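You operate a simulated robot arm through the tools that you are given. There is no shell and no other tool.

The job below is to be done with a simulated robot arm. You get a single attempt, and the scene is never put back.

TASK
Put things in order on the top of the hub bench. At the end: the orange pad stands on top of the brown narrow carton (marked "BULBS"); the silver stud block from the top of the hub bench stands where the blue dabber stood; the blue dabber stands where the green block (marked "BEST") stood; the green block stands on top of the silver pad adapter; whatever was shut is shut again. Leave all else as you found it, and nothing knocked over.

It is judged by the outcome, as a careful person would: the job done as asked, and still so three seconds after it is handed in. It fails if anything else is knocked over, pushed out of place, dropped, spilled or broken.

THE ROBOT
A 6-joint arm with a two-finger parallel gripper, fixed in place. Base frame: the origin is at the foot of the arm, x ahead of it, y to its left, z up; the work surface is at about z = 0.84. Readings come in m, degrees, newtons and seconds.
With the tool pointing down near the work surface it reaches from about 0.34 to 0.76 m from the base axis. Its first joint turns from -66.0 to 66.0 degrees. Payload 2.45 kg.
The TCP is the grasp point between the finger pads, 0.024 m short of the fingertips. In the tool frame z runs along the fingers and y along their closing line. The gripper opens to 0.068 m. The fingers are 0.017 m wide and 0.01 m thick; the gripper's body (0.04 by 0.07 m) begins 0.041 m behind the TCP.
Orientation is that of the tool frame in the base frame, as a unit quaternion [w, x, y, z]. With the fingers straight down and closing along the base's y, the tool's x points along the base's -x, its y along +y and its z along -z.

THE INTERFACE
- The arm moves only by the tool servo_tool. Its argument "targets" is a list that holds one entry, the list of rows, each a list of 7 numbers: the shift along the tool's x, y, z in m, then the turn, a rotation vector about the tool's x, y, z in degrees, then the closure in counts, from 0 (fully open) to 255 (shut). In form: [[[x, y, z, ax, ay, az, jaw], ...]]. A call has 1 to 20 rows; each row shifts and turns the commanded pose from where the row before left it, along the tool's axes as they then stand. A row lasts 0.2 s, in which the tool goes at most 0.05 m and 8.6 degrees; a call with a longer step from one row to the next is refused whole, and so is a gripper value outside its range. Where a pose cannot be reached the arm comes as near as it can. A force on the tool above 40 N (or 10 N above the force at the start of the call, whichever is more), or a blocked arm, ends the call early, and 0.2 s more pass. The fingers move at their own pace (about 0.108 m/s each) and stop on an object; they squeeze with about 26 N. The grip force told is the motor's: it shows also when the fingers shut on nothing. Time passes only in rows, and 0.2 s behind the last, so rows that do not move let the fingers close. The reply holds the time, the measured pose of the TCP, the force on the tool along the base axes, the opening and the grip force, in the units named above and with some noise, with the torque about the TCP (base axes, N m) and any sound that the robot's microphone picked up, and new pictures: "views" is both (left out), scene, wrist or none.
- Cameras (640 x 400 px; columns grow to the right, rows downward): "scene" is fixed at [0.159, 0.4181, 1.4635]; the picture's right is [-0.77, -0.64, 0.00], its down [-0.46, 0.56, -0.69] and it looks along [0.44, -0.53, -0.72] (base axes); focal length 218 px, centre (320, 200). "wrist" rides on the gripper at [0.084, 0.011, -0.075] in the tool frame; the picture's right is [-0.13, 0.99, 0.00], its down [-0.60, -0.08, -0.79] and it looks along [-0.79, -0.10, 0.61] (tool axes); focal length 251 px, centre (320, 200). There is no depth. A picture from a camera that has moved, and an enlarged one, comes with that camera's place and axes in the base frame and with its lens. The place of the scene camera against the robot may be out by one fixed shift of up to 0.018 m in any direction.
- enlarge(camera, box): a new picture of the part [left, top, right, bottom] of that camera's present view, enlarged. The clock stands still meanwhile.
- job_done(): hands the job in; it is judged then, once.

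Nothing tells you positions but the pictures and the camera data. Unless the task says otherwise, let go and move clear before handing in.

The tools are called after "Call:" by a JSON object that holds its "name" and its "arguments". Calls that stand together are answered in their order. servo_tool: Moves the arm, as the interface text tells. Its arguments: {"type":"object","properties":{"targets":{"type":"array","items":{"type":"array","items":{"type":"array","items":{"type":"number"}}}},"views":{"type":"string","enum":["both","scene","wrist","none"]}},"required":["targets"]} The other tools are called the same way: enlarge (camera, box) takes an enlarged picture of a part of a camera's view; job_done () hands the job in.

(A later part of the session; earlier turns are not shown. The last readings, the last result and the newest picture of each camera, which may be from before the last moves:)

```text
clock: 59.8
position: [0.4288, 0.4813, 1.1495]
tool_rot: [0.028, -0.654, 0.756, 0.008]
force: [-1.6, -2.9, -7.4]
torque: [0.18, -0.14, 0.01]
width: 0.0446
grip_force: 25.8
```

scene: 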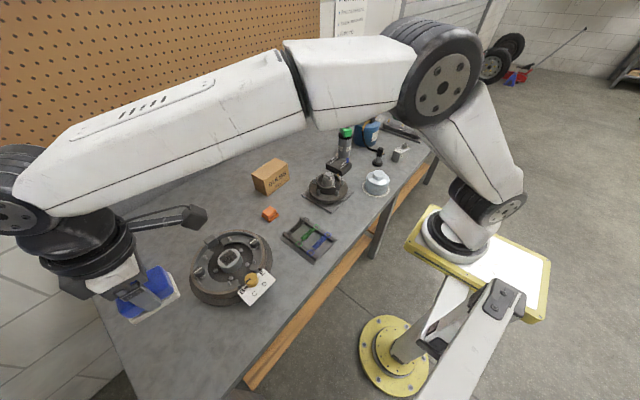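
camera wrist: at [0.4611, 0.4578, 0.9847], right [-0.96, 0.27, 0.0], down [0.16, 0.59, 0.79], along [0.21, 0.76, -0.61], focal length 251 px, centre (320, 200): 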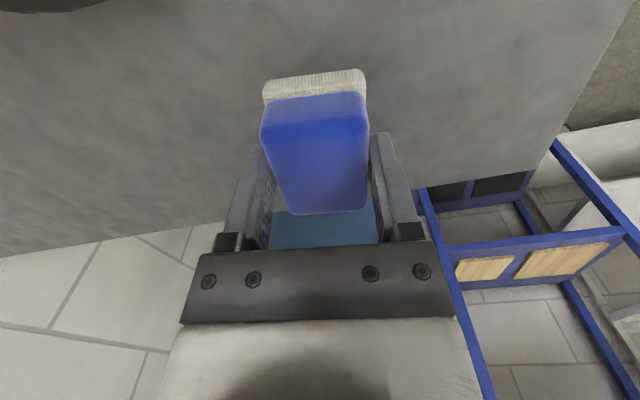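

The elbow is bent the proper way again and the dabber is still held. I let it settle, then lower to about z = 0.97 here before moving outward.

Call:
{"name": "servo_tool", "arguments": {"targets": [[[0, 0, 0, 0, 0, 0, 255], [0, 0, 0.04, 0, 0, 0, 255], [0, 0, 0.04, 0, 0, 0, 255], [0, 0, 0.04, 0, 0, 0, 255], [0, 0, 0.04, 0, 0, 0, 255], [0, 0, 0, 0, 0, 0, 255]]], "views": "both"}}

```text
clock: 61.2
position: [0.4204, 0.4683, 0.9678]
tool_rot: [0.0, -0.656, 0.755, 0.0]
force: [-0.3, 1.1, 0.1]
torque: [0.01, -0.01, 0.02]
width: 0.0444
grip_force: 25.9
camera wrist: at [0.3966, 0.3872, 1.0429], right [-0.96, 0.27, 0.0], down [0.16, 0.59, 0.79], along [0.21, 0.76, -0.61], focal length 251 px, centre (320, 200)
```

scene: 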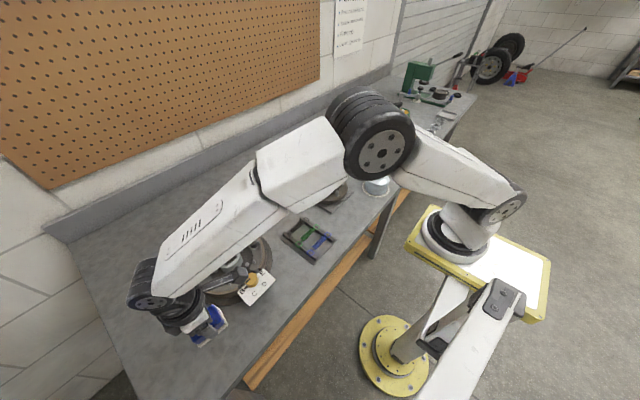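
wrist: 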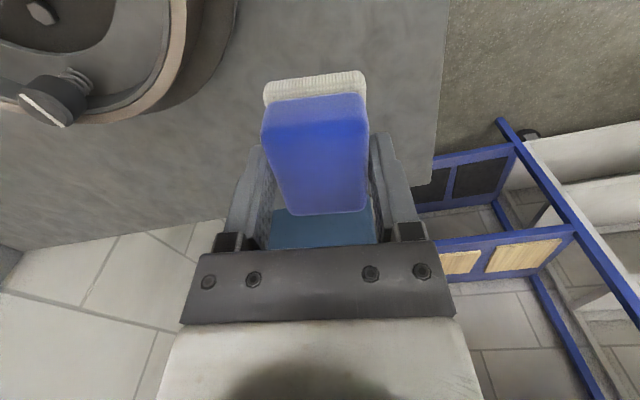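

Now I move outward, at this height, to above the old place of the green block.

Call:
{"name": "servo_tool", "arguments": {"targets": [[[-0.0327, -0.0236, 0, 0, 0, 0, 255], [-0.0327, -0.0235, 0, 0, 0, 0, 255], [0, 0, 0, 0, 0, 0, 255], [0, 0, 0, 0, 0, 0, 255]]], "views": "both"}}

```text
clock: 62.2
position: [0.4781, 0.5315, 0.971]
tool_rot: [0.0, -0.655, 0.755, 0.0]
force: [0.4, -0.4, -1.0]
torque: [-0.02, -0.02, 0.0]
width: 0.0445
grip_force: 25.6
camera wrist: at [0.4542, 0.4493, 1.0459], right [-0.96, 0.27, 0.0], down [0.16, 0.59, 0.79], along [0.21, 0.76, -0.61], focal length 251 px, centre (320, 200)
```

scene: 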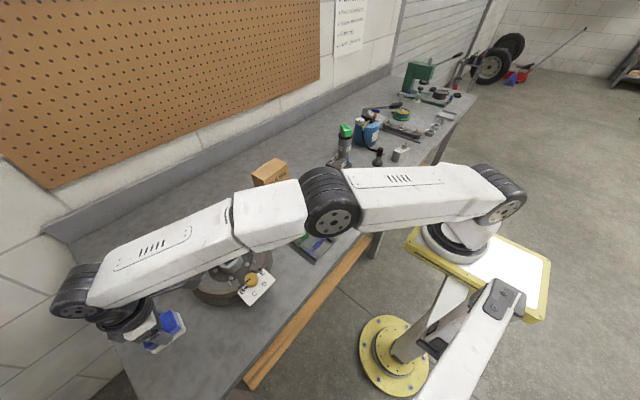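
wrist: 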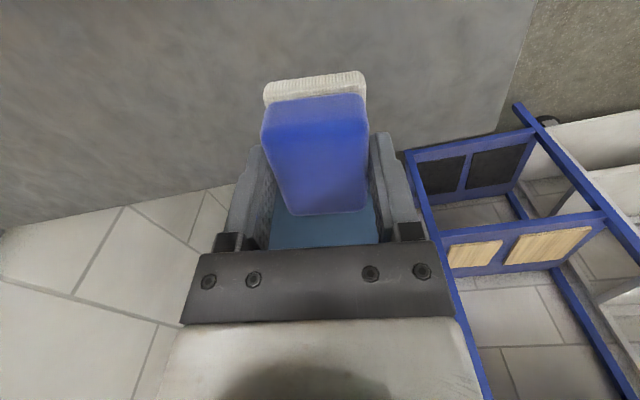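

Call:
{"name": "servo_tool", "arguments": {"targets": [[[0.004, 0.001, 0.03, 0, 0, 0, 255], [0, 0, 0.03, 0, 0, 0, 255], [0, 0, 0.012, 0, 0, 0, 255], [0, 0, 0, 0, 0, 0, 255]]], "views": "none"}}

Call:
{"name": "servo_tool", "arguments": {"targets": [[[0, 0, 0, 0, 0, 0, 255]]], "views": "both"}}

```text
clock: 63.2
position: [0.477, 0.5257, 0.8974]
tool_rot: [-0.001, -0.656, 0.755, -0.001]
force: [-0.1, -0.1, -0.9]
torque: [0.03, 0.03, 0.01]
width: 0.0445
grip_force: 25.9
```

```text
clock: 63.6
position: [0.476, 0.5252, 0.8991]
tool_rot: [0.0, -0.656, 0.755, -0.001]
force: [-0.8, -0.4, -0.8]
torque: [0.03, 0.01, -0.03]
width: 0.0443
grip_force: 26.0
camera wrist: at [0.4533, 0.4435, 0.9737], right [-0.96, 0.27, 0.0], down [0.16, 0.59, 0.79], along [0.21, 0.76, -0.61], focal length 251 px, centre (320, 200)
```

scene: 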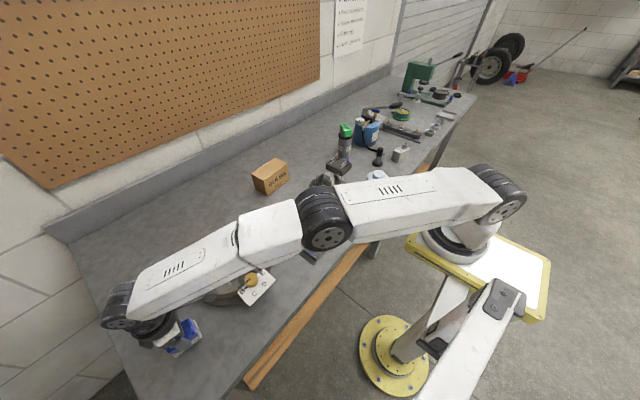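
wrist: 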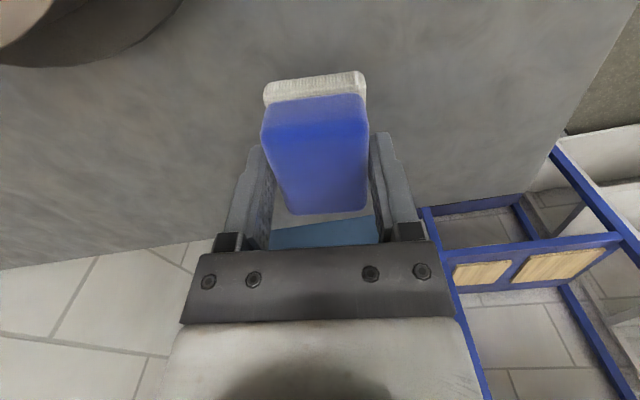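

Now centred within 1–2 mm. I go down 10 mm and then in small steps to contact.

Call:
{"name": "servo_tool", "arguments": {"targets": [[[-0.001, 0, 0.006, 0, 0, 0, 255], [0, 0, 0.004, 0, 0, 0, 255], [0, 0, 0, 0, 0, 0, 255]]], "views": "none"}}

Call:
{"name": "servo_tool", "arguments": {"targets": [[[0, 0, 0.001, 0, 0, 0, 255], [0, 0, 0.001, 0, 0, 0, 255]]], "views": "none"}}

```text
clock: 64.4
position: [0.476, 0.5266, 0.8901]
tool_rot: [0.0, -0.655, 0.755, 0.001]
force: [-0.1, 0.2, -0.5]
torque: [0.01, -0.01, 0.01]
width: 0.0445
grip_force: 26.4
```

```text
clock: 65.0
position: [0.4772, 0.5265, 0.8885]
tool_rot: [0.0, -0.655, 0.755, 0.0]
force: [0.6, 0.5, -0.9]
torque: [0.01, 0.0, 0.04]
width: 0.0445
grip_force: 26.2
```

Call:
{"name": "servo_tool", "arguments": {"targets": [[[0, 0, 0.001, 0, 0, 0, 255], [0, 0, 0.0005, 0, 0, 0, 255]]], "views": "none"}}

Call:
{"name": "servo_tool", "arguments": {"targets": [[[0, 0, 0.001, 0, 0, 0, 255], [0, 0, 0, 0, 0, 0, 255]]], "views": "none"}}

```text
clock: 65.6
position: [0.4759, 0.5283, 0.8874]
tool_rot: [0.0, -0.656, 0.755, 0.0]
force: [-1.3, -0.6, -0.5]
torque: [-0.01, 0.03, 0.01]
width: 0.0442
grip_force: 25.5
```

```text
clock: 66.2
position: [0.4775, 0.5276, 0.8862]
tool_rot: [0.0, -0.655, 0.755, 0.0]
force: [0.3, 0.2, -0.1]
torque: [0.01, 0.0, 0.03]
width: 0.0443
grip_force: 25.9
```

Call:
{"name": "servo_tool", "arguments": {"targets": [[[0, 0, 0.001, 0, 0, 0, 255], [0, 0, 0, 0, 0, 0, 255]]], "views": "none"}}

Call:
{"name": "servo_tool", "arguments": {"targets": [[[0, 0, 0.001, 0, 0, 0, 255], [0, 0, 0, 0, 0, 0, 255]]], "views": "both"}}

```text
clock: 66.8
position: [0.4781, 0.5273, 0.8853]
tool_rot: [0.0, -0.655, 0.755, 0.0]
force: [-0.5, 0.5, 0.2]
torque: [0.04, 0.0, -0.01]
width: 0.0444
grip_force: 26.4
```

```text
clock: 67.4
position: [0.4769, 0.5278, 0.8848]
tool_rot: [0.001, -0.656, 0.754, 0.0]
force: [-4.4, -4.0, 13.2]
torque: [-0.25, 0.22, 0.02]
width: 0.0442
grip_force: 25.9
camera wrist: at [0.4536, 0.4456, 0.9596], right [-0.96, 0.27, 0.0], down [0.16, 0.59, 0.79], along [0.21, 0.77, -0.61], focal length 251 px, centre (320, 200)
```

scene: 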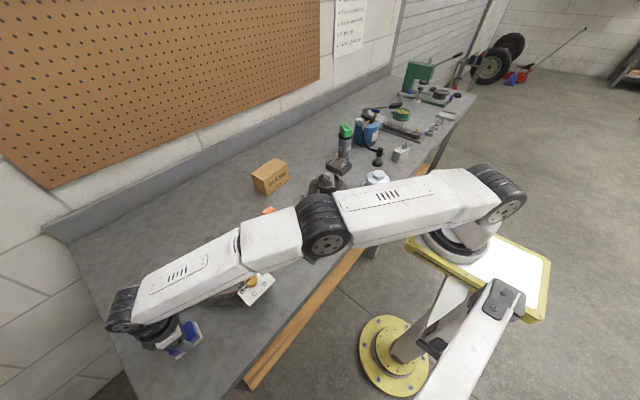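
wrist: 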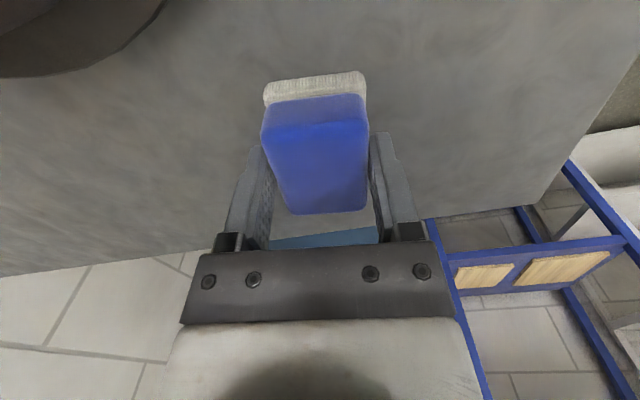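

Contact with the bench is felt. I open the fingers and rise.

Call:
{"name": "servo_tool", "arguments": {"targets": [[[0, 0, -0.0008, 0, 0, 0, 255], [0, 0, 0, 0, 0, 0, 60], [0, 0, 0, 0, 0, 0, 0], [0, 0, 0, 0, 0, 0, 0]]], "views": "wrist"}}

Call:
{"name": "servo_tool", "arguments": {"targets": [[[0, 0, -0.015, 0, 0, 0, 0], [0, 0, -0.03, 0, 0, 0, 0], [0, 0, -0.04, 0, 0, 0, 0], [0, 0, -0.04, 0, 0, 0, 0]]], "views": "both"}}

```text
clock: 68.4
position: [0.4781, 0.528, 0.8838]
tool_rot: [0.0, -0.656, 0.755, 0.0]
force: [0.0, -0.8, 0.3]
torque: [0.0, -0.02, 0.03]
width: 0.068
grip_force: 0.1
camera wrist: at [0.4537, 0.4453, 0.9586], right [-0.96, 0.27, 0.0], down [0.16, 0.59, 0.79], along [0.21, 0.76, -0.61], focal length 251 px, centre (320, 200)
```

wrist: 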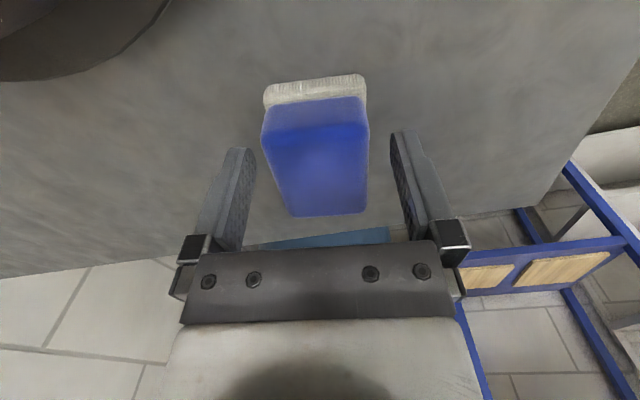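

```text
clock: 69.4
position: [0.4771, 0.527, 1.0069]
tool_rot: [0.0, -0.656, 0.755, 0.0]
force: [0.4, 0.4, -0.2]
torque: [-0.03, 0.01, 0.01]
width: 0.0678
grip_force: 0.1
camera wrist: at [0.4537, 0.4449, 1.0818], right [-0.96, 0.27, 0.0], down [0.16, 0.59, 0.79], along [0.21, 0.76, -0.61], focal length 251 px, centre (320, 200)
```

scene: 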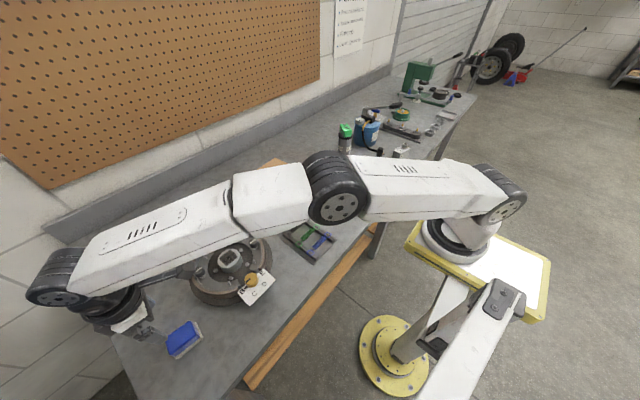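
wrist: 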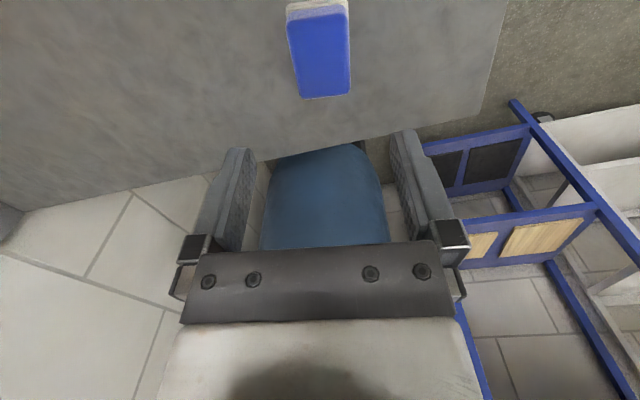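

The blue dabber now stands where the green block stood. Next is the stud block near (0.414, -0.468); I rise a little and travel back across, keeping the arm well bent.

Call:
{"name": "servo_tool", "arguments": {"targets": [[[0.0, 0.0, -0.04, 0, 0, 0, 0], [0.0452, -0.0034, 0, 0, 0, 0, 0], [0.0452, -0.0034, 0, 0, 0, 0, 0], [0.0452, -0.0034, 0, 0, 0, 0, 0], [0.0452, -0.0034, 0, 0, 0, 0, 0], [0.0452, -0.0034, 0, 0, 0, 0, 0], [0.0452, -0.0034, 0, 0, 0, 0, 0], [0.0452, -0.0034, 0, 0, 0, 0, 0], [0.0452, -0.0034, 0, 0, 0, 0, 0], [0.0452, -0.0034, 0, 0, 0, 0, 0], [0.0452, -0.0034, 0, 0, 0, 0, 0], [0.0452, -0.0034, 0, 0, 0, 0, 0], [0.0452, -0.0034, 0, 0, 0, 0, 0], [0.0, 0.0, -0.03, 0, 0, 0, 0], [0.0452, -0.0034, 0, 0, 0, 0, 0], [0.0452, -0.0034, 0, 0, 0, 0, 0], [0.0452, -0.0034, 0, 0, 0, 0, 0], [0.0452, -0.0034, 0, 0, 0, 0, 0], [0.0452, -0.0034, 0, 0, 0, 0, 0]]], "views": "scene"}}

Call:
{"name": "servo_tool", "arguments": {"targets": [[[0, 0, 0, 0, 0, 8.2, 0], [0, 0, 0, 0, 0, 8.2, 0], [0, 0, 0, 0, 0, 8.2, 0], [0, 0, 0, 0, 0, 8.2, 0], [0, 0, 0, 0, 0, 8.2, 0], [0, 0, 0, 0, 0, 8.2, 0], [0, 0, 0, 0, 0, 8.2, 0], [0, 0, 0, 0, 0, 8.2, 0], [0, 0, 0, 0, 0, 8.2, 0], [0, 0, 0, 0, 0, 8.2, 0], [0, 0, 0, 0, 0, 8.2, 0], [0, 0, 0, 0, 0, 8.2, 0], [0, 0, 0, 0, 0, 8.2, 0], [0, 0, 0, 0, 0, 8.2, 0], [0, 0, 0, 0, 0, 8.2, 0], [0, 0, 0, 0, 0, 8.2, 0]]], "views": "both"}}

```text
clock: 73.4
position: [0.4246, -0.2403, 1.0804]
tool_rot: [0.0, -0.656, 0.755, -0.001]
force: [0.0, 0.2, -0.4]
torque: [0.01, 0.01, 0.01]
width: 0.0681
grip_force: 0.0
```

scene: 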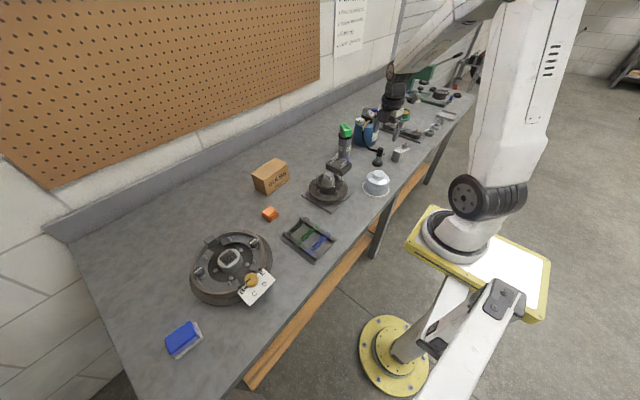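

```text
clock: 76.8
position: [0.4264, -0.2413, 1.0798]
tool_rot: [0.0, 0.418, 0.908, 0.0]
force: [0.4, -0.2, -0.4]
torque: [0.02, 0.01, -0.02]
width: 0.0682
grip_force: 0.0
camera wrist: at [0.3795, -0.1711, 1.1541], right [0.84, 0.55, 0.0], down [0.33, -0.51, 0.79], along [0.43, -0.66, -0.61], focal length 251 px, centre (320, 200)
```

scene: 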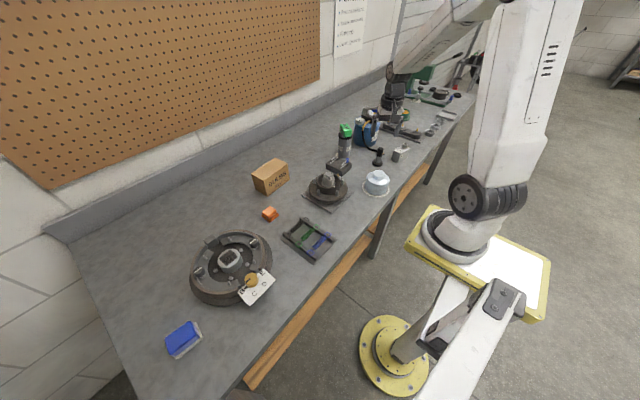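
wrist: 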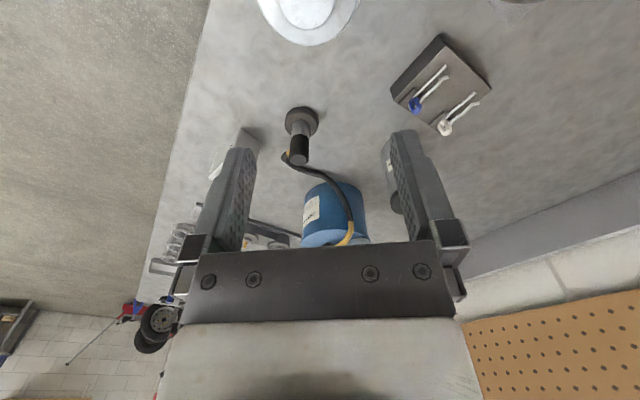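

Call:
{"name": "servo_tool", "arguments": {"targets": [[[-0.0328, -0.0314, 0, 0, 0, 0, 0], [-0.0328, -0.0314, 0, 0, 0, 0, 0], [-0.0328, -0.0314, 0, 0, 0, 0, 0], [-0.0328, -0.0314, 0, 0, 0, 0, 0], [-0.0328, -0.0314, 0, 0, 0, 0, 0], [0, 0, 0, 0, 0, 0, 0]]], "views": "both"}}

Call:
{"name": "enlarge", "arguments": {"camera": "wrist", "box": [240, 0, 400, 100]}}

Call:
{"name": "enlarge", "arguments": {"camera": "scene", "box": [360, 130, 425, 175]}}

```text
clock: 78.2
position: [0.4166, -0.4698, 1.0779]
tool_rot: [0.0, 0.417, 0.909, 0.0]
force: [0.0, 0.0, 0.5]
torque: [-0.02, -0.01, -0.03]
width: 0.0679
grip_force: 0.1
camera wrist: at [0.3696, -0.3993, 1.1542], right [0.84, 0.55, 0.0], down [0.33, -0.51, 0.79], along [0.43, -0.66, -0.61], focal length 251 px, centre (320, 200)
```

scene: 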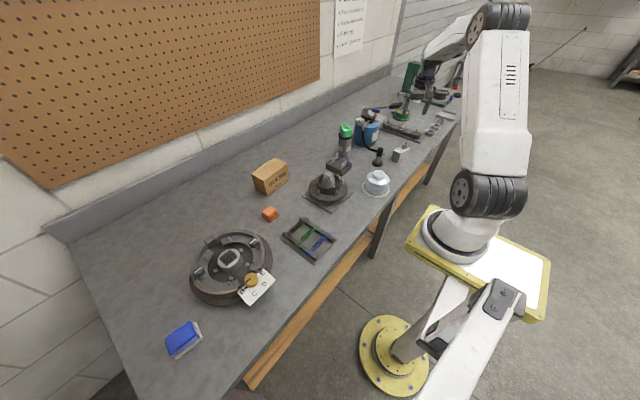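
wrist: 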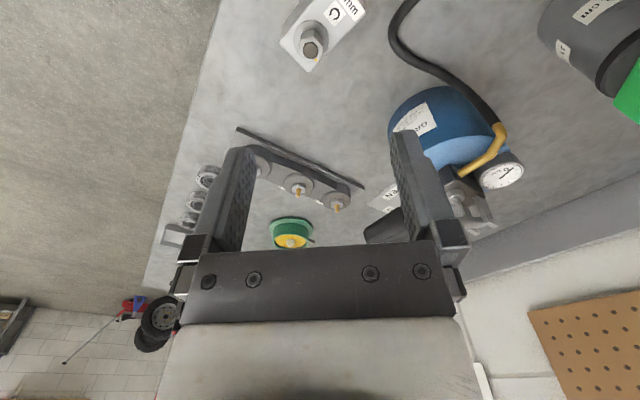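

```text
4.00 times, centred on (320, 50) of wrist
camera zoom: at [0.3696, -0.3993, 1.1542], right [0.84, 0.55, 0.0], down [0.33, -0.51, 0.79], along [0.43, -0.66, -0.61], focal length 1006 px, centre (320, 800)
```

zoom: 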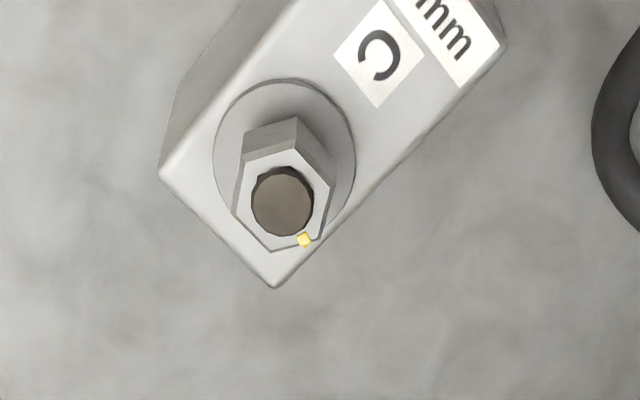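

```text
8.89 times, centred on (392, 152) of scene
camera zoom: at [0.159, 0.4181, 1.4635], right [-0.77, -0.64, 0.0], down [-0.46, 0.56, -0.69], along [0.44, -0.53, -0.72], focal length 1934 px, centre (-324, 622)
```

zoom: 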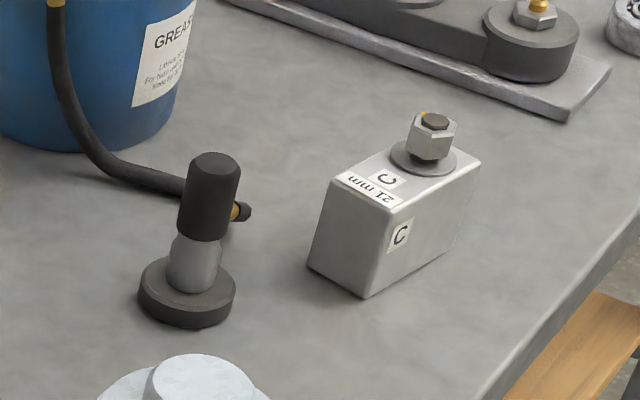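

The stud block measures about 0.04 by 0.075 by 0.05 m with a nut on top; its centre is about (0.417, -0.468). I turn the tool to grip across its narrow side and look again.

Call:
{"name": "servo_tool", "arguments": {"targets": [[[-0.0013, 0.0012, 0, 0, 0, 7.49, 30], [0, 0, 0, 0, 0, 7.49, 30], [0, 0, 0, 0, 0, 7.49, 30], [0, 0, 0, 0, 0, 7.49, 30], [0, 0, 0, 0, 0, 7.49, 30], [0, 0, 0, 0, 0, 7.49, 30], [0, 0, 0, 0, 0, 7.49, 30], [0, 0, 0, 0, 0, 0, 30]]], "views": "both"}}

Call:
{"name": "enlarge", "arguments": {"camera": "wrist", "box": [240, 0, 400, 100]}}

```text
clock: 80.0
position: [0.4153, -0.4687, 1.0793]
tool_rot: [0.0, 0.777, 0.63, 0.0]
force: [0.3, 0.4, 0.3]
torque: [-0.02, 0.0, -0.02]
width: 0.06
grip_force: 0.1
camera wrist: at [0.4428, -0.3893, 1.1545], right [0.94, -0.33, 0.0], down [-0.2, -0.57, 0.79], along [-0.26, -0.75, -0.61], focal length 251 px, centre (320, 200)
```

scene: 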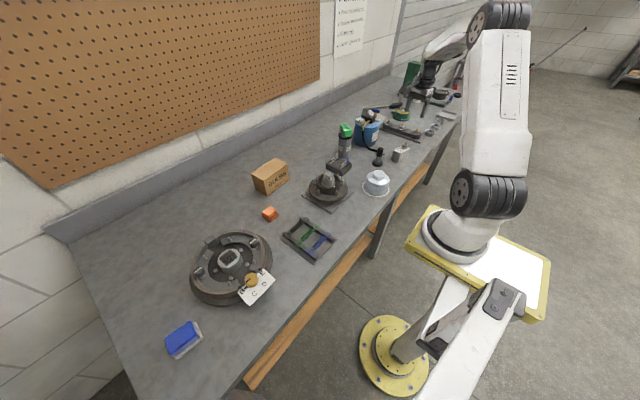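
wrist: 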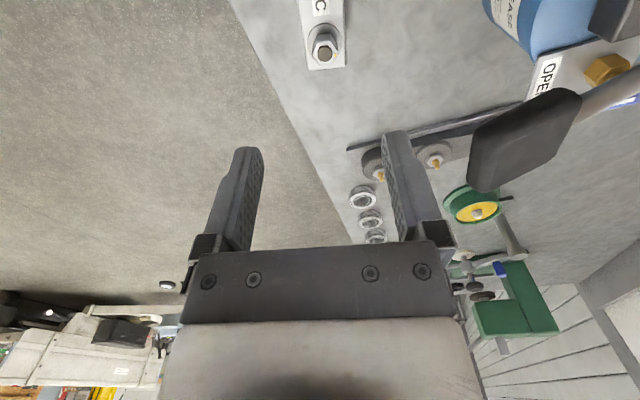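

```text
4.00 times, centred on (320, 50) of wrist
camera zoom: at [0.4428, -0.3893, 1.1545], right [0.94, -0.33, 0.0], down [-0.2, -0.57, 0.79], along [-0.26, -0.75, -0.61], focal length 1006 px, centre (320, 800)
```

zoom: 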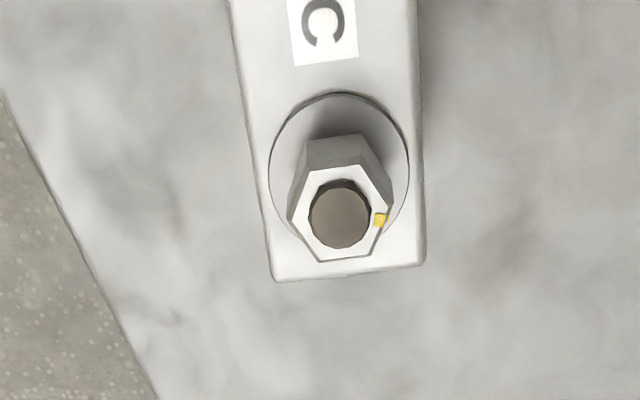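

The tool lines up; a 3 mm sideways correction is needed, and the nut's top is at about z = 0.919. I descend partway to check clearances from the grease gun head.

Call:
{"name": "servo_tool", "arguments": {"targets": [[[0, 0.0029, 0.04, 0, 0, 0, 30], [0, 0, 0.045, 0, 0, 0, 30], [0, 0, 0.045, 0, 0, 0, 30], [0, 0, 0.03, 0, 0, 0, 30], [0, 0, 0, 0, 0, 0, 30]]], "views": "both"}}

Call:
{"name": "enlarge", "arguments": {"camera": "scene", "box": [350, 110, 440, 175]}}

```text
clock: 81.2
position: [0.4143, -0.4696, 0.9172]
tool_rot: [0.0, 0.775, 0.632, 0.0]
force: [-0.8, -0.4, -0.1]
torque: [0.0, 0.0, -0.02]
width: 0.06
grip_force: 0.1
camera wrist: at [0.4415, -0.3907, 0.9934], right [0.94, -0.33, 0.0], down [-0.2, -0.57, 0.79], along [-0.26, -0.75, -0.61], focal length 251 px, centre (320, 200)
```

scene: 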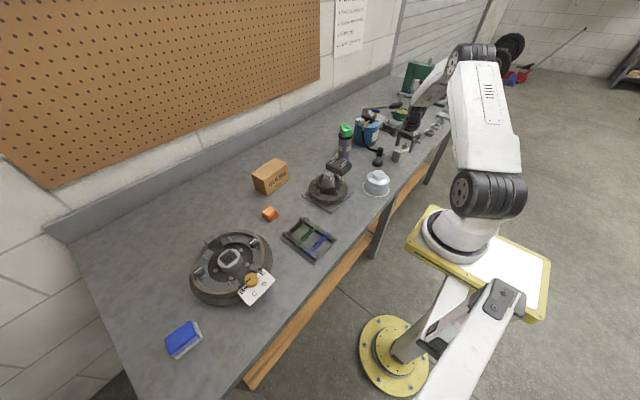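
wrist: 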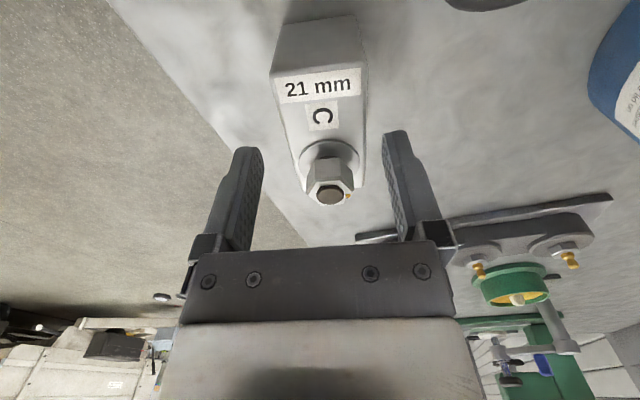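

```text
6.15 times, centred on (395, 142) of scene
camera zoom: at [0.159, 0.4181, 1.4635], right [-0.77, -0.64, 0.0], down [-0.46, 0.56, -0.69], along [0.44, -0.53, -0.72], focal length 1339 px, centre (-142, 554)
```

zoom: 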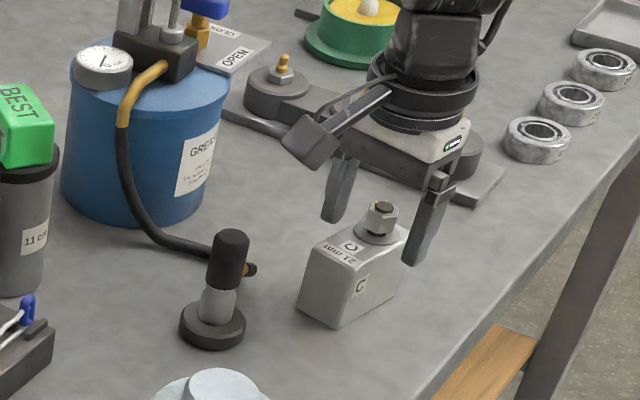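

Call:
{"name": "enlarge", "arguments": {"camera": "wrist", "box": [220, 0, 440, 220]}}

```text
1.82 times, centred on (330, 110) of wrist
camera zoom: at [0.4415, -0.3907, 0.9934], right [0.94, -0.33, 0.0], down [-0.2, -0.57, 0.79], along [-0.26, -0.75, -0.61], focal length 457 px, centre (302, 364)
```

zoom: 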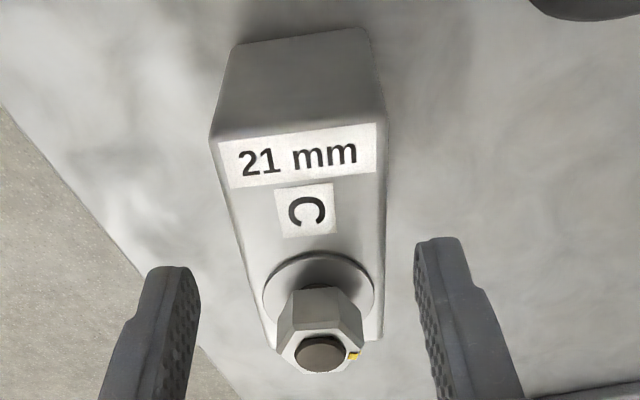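

Call:
{"name": "servo_tool", "arguments": {"targets": [[[0, 0, 0, 0, 0, 0, 30], [0, 0, 0, 0, 0, 0, 30], [0, 0, 0, 0, 0, 0, 30]]], "views": "wrist"}}

Call:
{"name": "enlarge", "arguments": {"camera": "wrist", "box": [220, 0, 440, 220]}}

```text
clock: 82.0
position: [0.4167, -0.4709, 0.9186]
tool_rot: [0.0, 0.775, 0.632, 0.0]
force: [-0.7, -0.2, 0.3]
torque: [0.02, -0.02, 0.03]
width: 0.0602
grip_force: 0.0
camera wrist: at [0.4415, -0.3907, 0.9937], right [0.94, -0.33, 0.0], down [-0.2, -0.58, 0.79], along [-0.26, -0.75, -0.61], focal length 251 px, centre (320, 200)
```

wrist: 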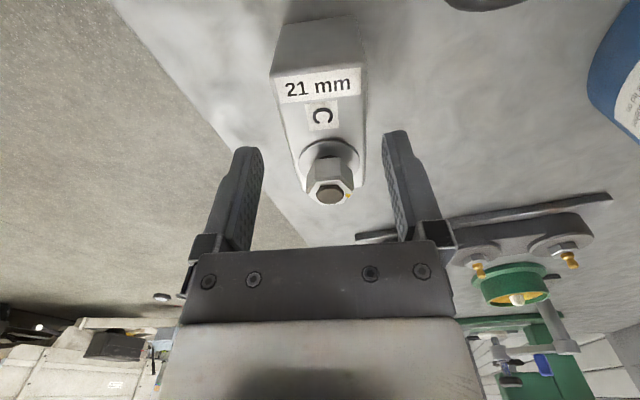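

```text
1.82 times, centred on (330, 110) of wrist
camera zoom: at [0.4415, -0.3907, 0.9937], right [0.94, -0.33, 0.0], down [-0.2, -0.58, 0.79], along [-0.26, -0.75, -0.61], focal length 457 px, centre (302, 364)
```

zoom: 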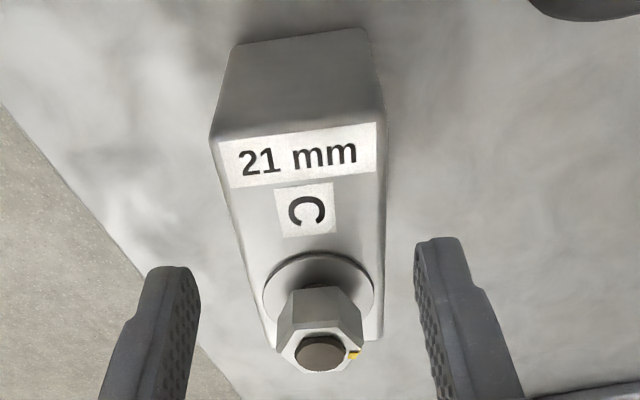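

The block sits about 2.6 mm to one side of the finger midline; I correct that and descend to z ≈ 0.888.

Call:
{"name": "servo_tool", "arguments": {"targets": [[[0, 0.0026, 0, 0, 0, 0, 30], [0, 0, 0.015, 0, 0, 0, 30], [0, 0, 0.015, 0, 0, 0, 30], [0, 0, 0, 0, 0, 0, 30]]], "views": "both"}}

Call:
{"name": "enlarge", "arguments": {"camera": "scene", "box": [350, 110, 440, 175]}}

Call:
{"name": "enlarge", "arguments": {"camera": "wrist", "box": [220, 30, 440, 250]}}

```text
clock: 83.0
position: [0.4216, -0.4704, 0.8895]
tool_rot: [0.0, 0.776, 0.631, 0.0]
force: [-0.3, -0.9, 0.3]
torque: [0.0, -0.01, 0.01]
width: 0.0597
grip_force: 0.0
camera wrist: at [0.4486, -0.3906, 0.965], right [0.94, -0.33, 0.0], down [-0.2, -0.57, 0.79], along [-0.26, -0.75, -0.61], focal length 251 px, centre (320, 200)
```

scene: 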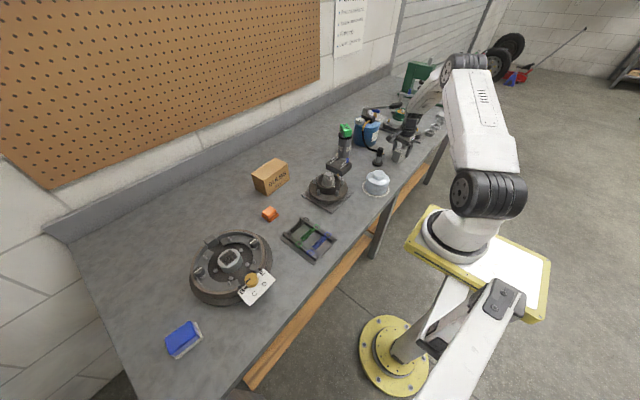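
wrist: 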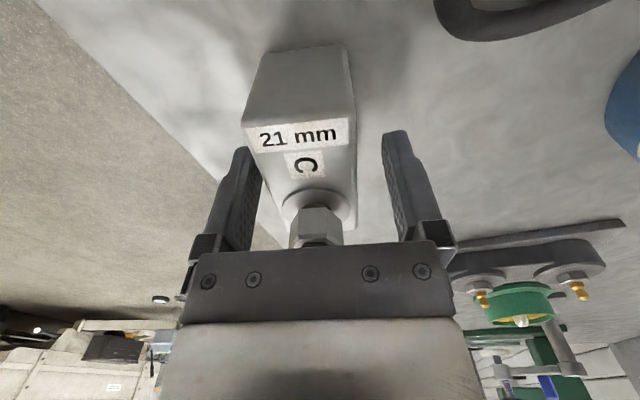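

```text
6.15 times, centred on (395, 142) of scene
camera zoom: at [0.159, 0.4181, 1.4635], right [-0.77, -0.64, 0.0], down [-0.46, 0.56, -0.69], along [0.44, -0.53, -0.72], focal length 1339 px, centre (-142, 554)
```

zoom: 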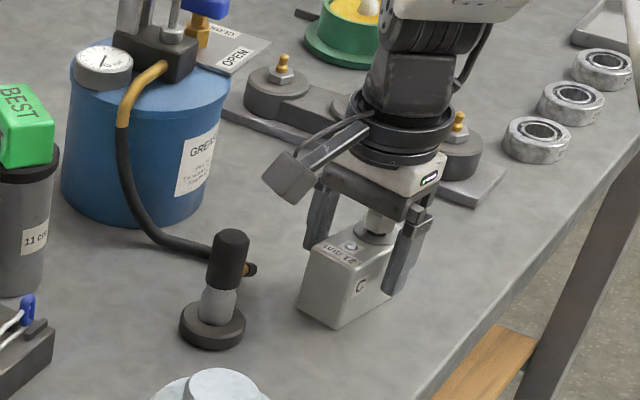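

```text
1.82 times, centred on (330, 140) of wrist
camera zoom: at [0.4486, -0.3906, 0.965], right [0.94, -0.33, 0.0], down [-0.2, -0.57, 0.79], along [-0.26, -0.75, -0.61], focal length 457 px, centre (302, 309)
```

zoom: 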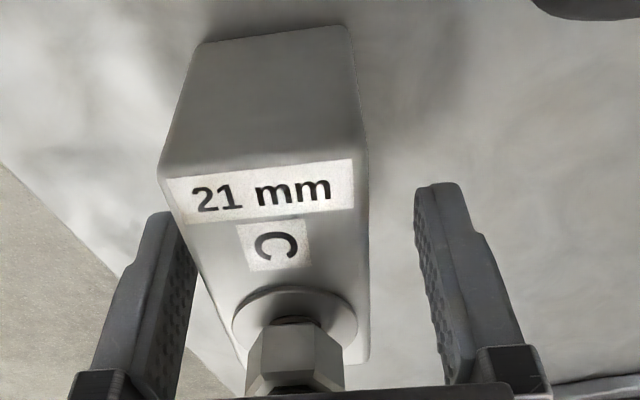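

The arm moved a bit more than commanded; now the block is 4 mm to the other side. I correct and check again before closing.

Call:
{"name": "servo_tool", "arguments": {"targets": [[[0, -0.004, 0, 0, 0, 0, 30], [0, 0, 0, 0, 0, 0, 30]]], "views": "wrist"}}

Call:
{"name": "enlarge", "arguments": {"camera": "wrist", "box": [220, 30, 440, 250]}}

```text
clock: 83.6
position: [0.4177, -0.4695, 0.8917]
tool_rot: [0.0, 0.776, 0.631, 0.0]
force: [0.0, -0.2, -0.1]
torque: [-0.03, 0.04, -0.04]
width: 0.06
grip_force: 0.1
camera wrist: at [0.4449, -0.3894, 0.9653], right [0.94, -0.33, 0.0], down [-0.2, -0.58, 0.79], along [-0.26, -0.75, -0.61], focal length 251 px, centre (320, 200)
```

wrist: 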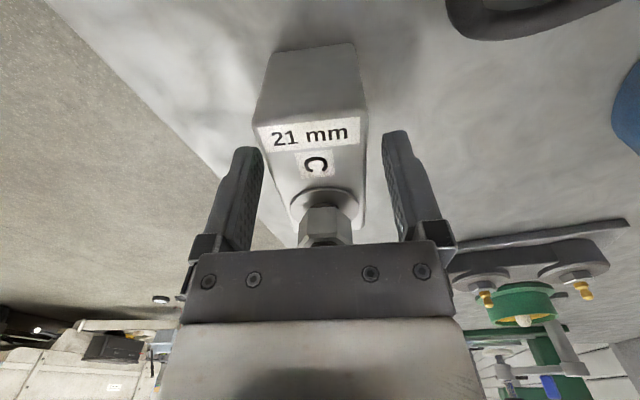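

```text
1.82 times, centred on (330, 140) of wrist
camera zoom: at [0.4449, -0.3894, 0.9653], right [0.94, -0.33, 0.0], down [-0.2, -0.58, 0.79], along [-0.26, -0.75, -0.61], focal length 457 px, centre (302, 309)
```

zoom: 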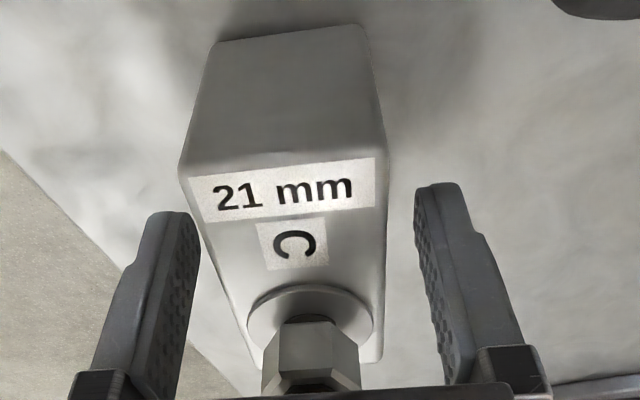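

Centred now. I close on the block.

Call:
{"name": "servo_tool", "arguments": {"targets": [[[0, 0, 0, 0, 0, 0, 255], [0, 0, 0, 0, 0, 0, 255], [0, 0, 0, 0, 0, 0, 255]]], "views": "both"}}

Call:
{"name": "enlarge", "arguments": {"camera": "scene", "box": [350, 110, 440, 175]}}

```text
clock: 84.4
position: [0.4181, -0.47, 0.8901]
tool_rot: [0.0, 0.776, 0.631, 0.0]
force: [0.5, -0.9, -0.5]
torque: [0.04, -0.02, -0.01]
width: 0.0399
grip_force: 26.3
camera wrist: at [0.4451, -0.3895, 0.9653], right [0.94, -0.33, 0.0], down [-0.2, -0.58, 0.79], along [-0.26, -0.75, -0.61], focal length 251 px, centre (320, 200)
```

scene: 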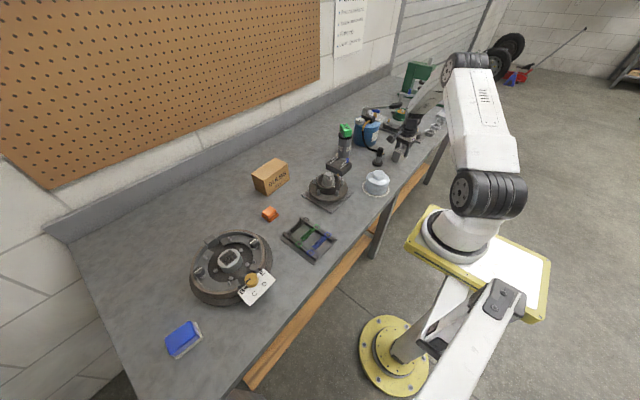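
wrist: 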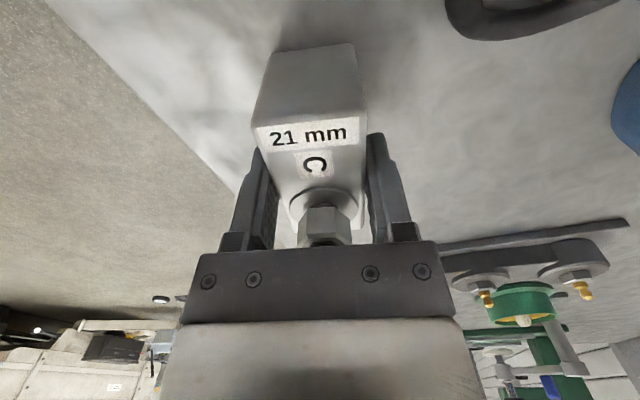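

```text
6.15 times, centred on (395, 142) of scene
camera zoom: at [0.1591, 0.4181, 1.4635], right [-0.77, -0.64, 0.0], down [-0.46, 0.56, -0.69], along [0.44, -0.53, -0.72], focal length 1339 px, centre (-142, 554)
```

zoom: 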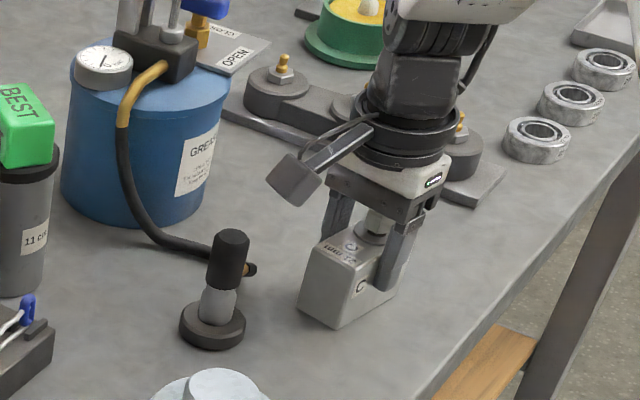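

Gripped at 0.040 m. I lift slightly to test the weight.

Call:
{"name": "servo_tool", "arguments": {"targets": [[[0, 0, -0.004, 0, 0, 0, 255], [0, 0, -0.008, 0, 0, 0, 255], [0, 0, -0.008, 0, 0, 0, 255], [0, 0, 0, 0, 0, 0, 255]]], "views": "wrist"}}

Call:
{"name": "enlarge", "arguments": {"camera": "scene", "box": [350, 110, 440, 175]}}

```text
clock: 85.4
position: [0.4158, -0.4699, 0.9108]
tool_rot: [0.0, 0.775, 0.631, 0.0]
force: [0.5, 0.1, -4.3]
torque: [-0.03, 0.01, 0.04]
width: 0.0397
grip_force: 26.1
camera wrist: at [0.4433, -0.3901, 0.9851], right [0.94, -0.33, 0.0], down [-0.2, -0.58, 0.79], along [-0.26, -0.75, -0.61], focal length 251 px, centre (320, 200)
```

wrist: 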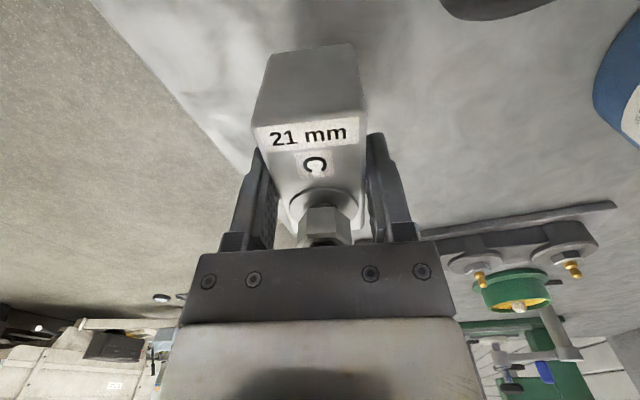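

```text
6.15 times, centred on (395, 142) of scene
camera zoom: at [0.1591, 0.418, 1.4635], right [-0.77, -0.64, 0.0], down [-0.46, 0.56, -0.69], along [0.44, -0.53, -0.72], focal length 1339 px, centre (-142, 554)
```

zoom: 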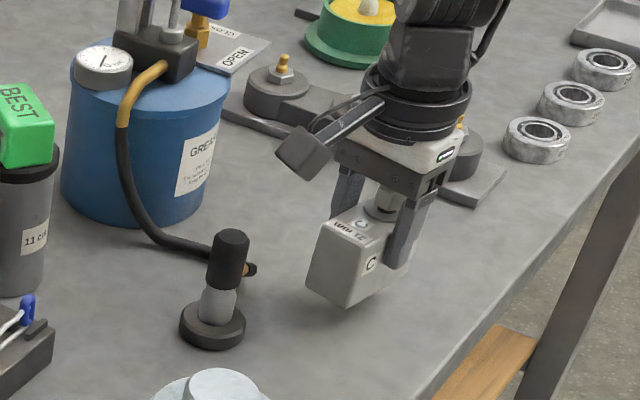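

Weight is about 4.5 N and the grip is stable. I lift to z ≈ 1.07 and carry it around via the middle of the bench to above the dabber's old place.

Call:
{"name": "servo_tool", "arguments": {"targets": [[[0, 0, -0.03, 0, 0, 0, 255], [0, 0, -0.04, 0, 0, 0, 255], [0, 0, -0.045, 0, 0, 0, 255], [0, 0, -0.045, 0, 0, 0, 255], [0.0469, 0.0044, 0, 0, 0, 0, 255], [0.0469, 0.0044, 0, 0, 0, 0, 255], [0.0469, 0.0044, 0, 0, 0, 0, 255], [0.0469, 0.0044, 0, 0, 0, 0, 255], [0.0469, 0.0044, 0, 0, 0, 0, 255], [0.0469, 0.0044, 0, 0, 0, 0, 255], [0, 0, 0, 0, 0, 0, 255]]], "views": "both"}}

```text
clock: 87.8
position: [0.5011, -0.1966, 1.0726]
tool_rot: [0.0, 0.776, 0.631, 0.0]
force: [0.6, 0.1, -4.7]
torque: [-0.01, 0.03, -0.01]
width: 0.0398
grip_force: 25.8
camera wrist: at [0.528, -0.1173, 1.147], right [0.94, -0.33, 0.0], down [-0.2, -0.58, 0.79], along [-0.26, -0.75, -0.61], focal length 251 px, centre (320, 200)
```

scene: 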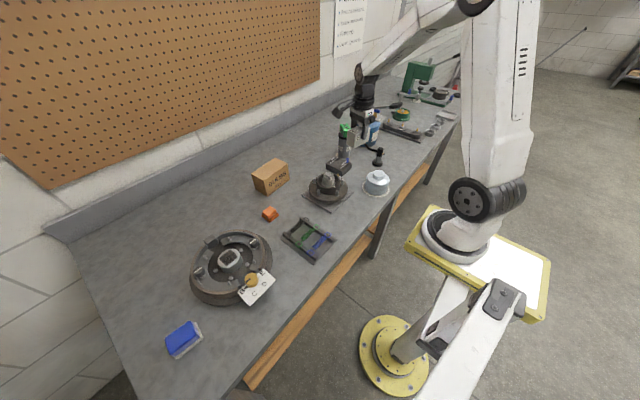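
wrist: 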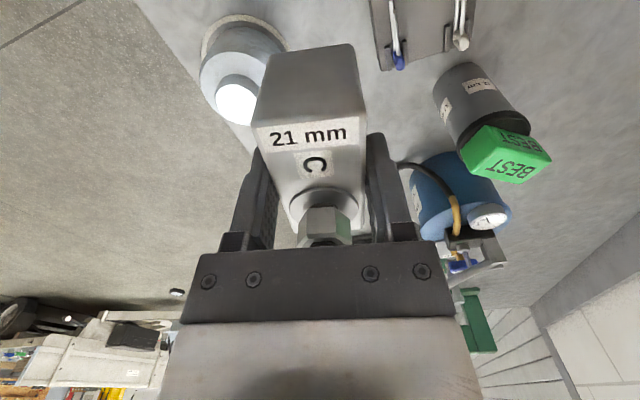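

Call:
{"name": "servo_tool", "arguments": {"targets": [[[0.022, 0.0353, 0, 0, 0, 0, 255], [0.022, 0.0353, 0, 0, 0, 0, 255], [0.022, 0.0353, 0, 0, 0, 0, 255], [0.022, 0.0353, 0, 0, 0, 0, 255], [0.022, 0.0353, 0, 0, 0, 0, 255], [0, 0, 0, 0, 0, -7.55, 255], [0, 0, 0, 0, 0, -7.55, 255], [0, 0, 0.03, 0, 0, 0, 255], [0, 0, 0.03, 0, 0, 0, 255], [0, 0, 0, 0, 0, 0, 255]]], "views": "both"}}

```text
clock: 90.0
position: [0.6928, -0.1247, 1.0078]
tool_rot: [0.0, 0.686, 0.728, 0.0]
force: [-0.4, 0.1, -4.3]
torque: [0.06, 0.01, 0.02]
width: 0.0401
grip_force: 25.8
camera wrist: at [0.6982, -0.0407, 1.0828], right [1.0, -0.07, 0.0], down [-0.04, -0.61, 0.79], along [-0.06, -0.79, -0.61], focal length 251 px, centre (320, 200)
```

scene: 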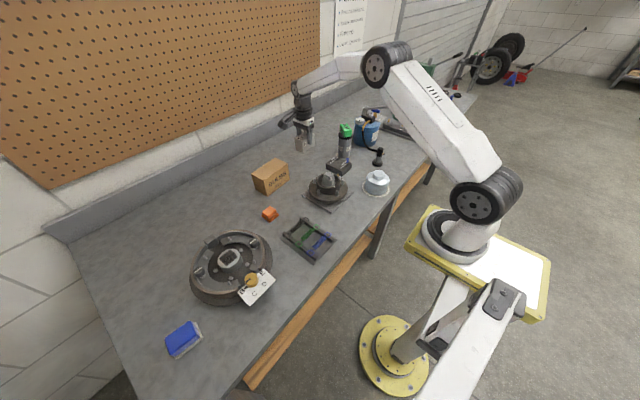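
wrist: 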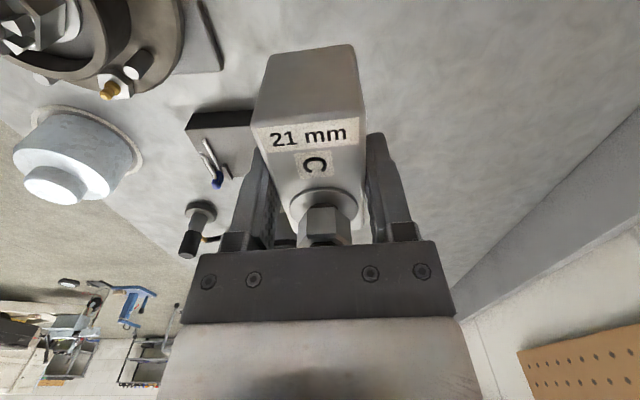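

Call:
{"name": "servo_tool", "arguments": {"targets": [[[0, 0.0035, 0.03, 0, 0, 0, 255], [0, 0, 0.035, 0, 0, 0, 255], [0, 0, 0.03, 0, 0, 0, 255], [0, 0, 0, 0, 0, 0, 255], [0, 0, 0, 0, 0, 0, 255]]], "views": "both"}}

Call:
{"name": "enlarge", "arguments": {"camera": "scene", "box": [255, 125, 355, 190]}}

```text
clock: 91.2
position: [0.6957, -0.1284, 0.9145]
tool_rot: [0.0, 0.687, 0.727, 0.0]
force: [-0.3, 0.4, -3.3]
torque: [0.03, -0.03, 0.03]
width: 0.0399
grip_force: 26.1
camera wrist: at [0.7014, -0.0439, 0.989], right [1.0, -0.07, 0.0], down [-0.04, -0.61, 0.79], along [-0.06, -0.79, -0.61], focal length 251 px, centre (320, 200)
```

scene: 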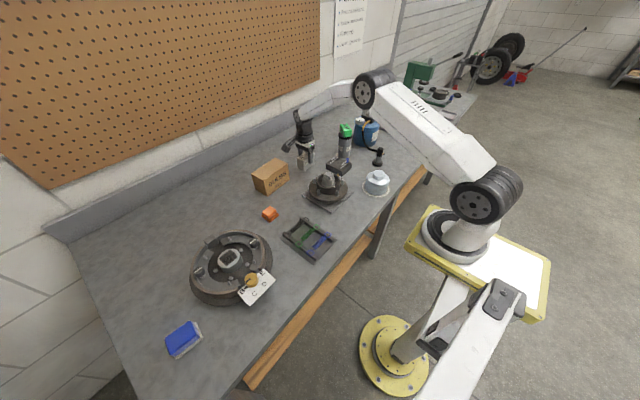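
wrist: 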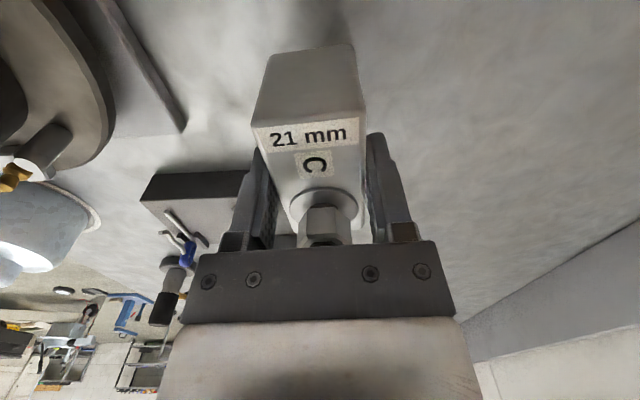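

```text
6.15 times, centred on (305, 158) of scene
camera zoom: at [0.1591, 0.4181, 1.4635], right [-0.77, -0.64, 0.0], down [-0.46, 0.56, -0.69], along [0.44, -0.53, -0.72], focal length 1339 px, centre (412, 462)
```

zoom: 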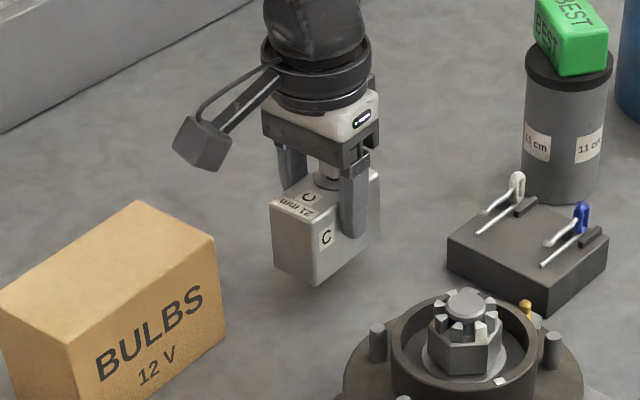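

Call:
{"name": "servo_tool", "arguments": {"targets": [[[0.003, 0, 0.008, 0, 0, 0, 255], [0, 0, 0.008, 0, 0, 0, 255], [0, 0, 0, 0, 0, 0, 255], [0, 0, 0, 0, 0, 0, 255]]], "views": "wrist"}}

```text
clock: 92.2
position: [0.6966, -0.1238, 0.8977]
tool_rot: [0.0, 0.685, 0.728, 0.0]
force: [-0.5, 0.5, -4.2]
torque: [0.02, 0.0, -0.01]
width: 0.0398
grip_force: 25.9
camera wrist: at [0.7023, -0.0396, 0.9732], right [1.0, -0.07, 0.0], down [-0.04, -0.61, 0.79], along [-0.06, -0.79, -0.61], focal length 251 px, centre (320, 200)
```

wrist: 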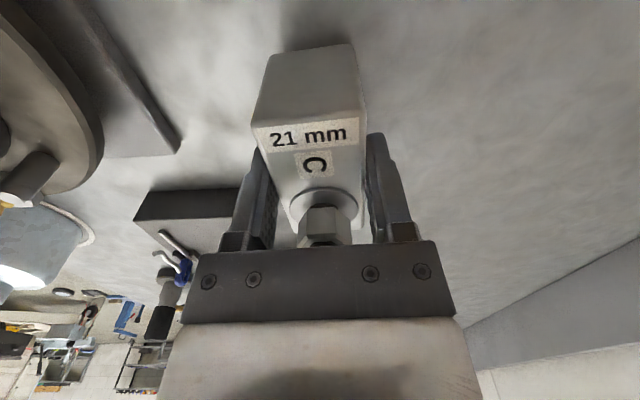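

Within 1 mm of the target. I step down to contact.

Call:
{"name": "servo_tool", "arguments": {"targets": [[[0, 0, 0.003, 0, 0, 0, 255], [0, 0, 0.002, 0, 0, 0, 255]]], "views": "none"}}

Call:
{"name": "servo_tool", "arguments": {"targets": [[[0, 0, 0.001, 0, 0, 0, 255], [0, 0, 0, 0, 0, 0, 255]]], "views": "none"}}

Call:
{"name": "servo_tool", "arguments": {"targets": [[[0, 0, 0.001, 0, 0, 0, 255], [0, 0, 0, 0, 0, 0, 255]]], "views": "none"}}

```text
clock: 92.8
position: [0.6973, -0.1238, 0.8932]
tool_rot: [0.0, 0.686, 0.728, 0.0]
force: [0.9, 0.2, -3.7]
torque: [0.03, 0.01, 0.02]
width: 0.0396
grip_force: 26.3
```

```text
clock: 93.4
position: [0.6984, -0.1229, 0.893]
tool_rot: [0.001, 0.686, 0.727, 0.0]
force: [-0.4, -1.1, -4.2]
torque: [0.01, 0.0, -0.02]
width: 0.0396
grip_force: 26.4
```

```text
clock: 94.0
position: [0.6997, -0.1238, 0.892]
tool_rot: [0.0, 0.686, 0.728, 0.001]
force: [0.4, 0.5, -4.7]
torque: [0.05, 0.01, -0.03]
width: 0.0399
grip_force: 25.6
```

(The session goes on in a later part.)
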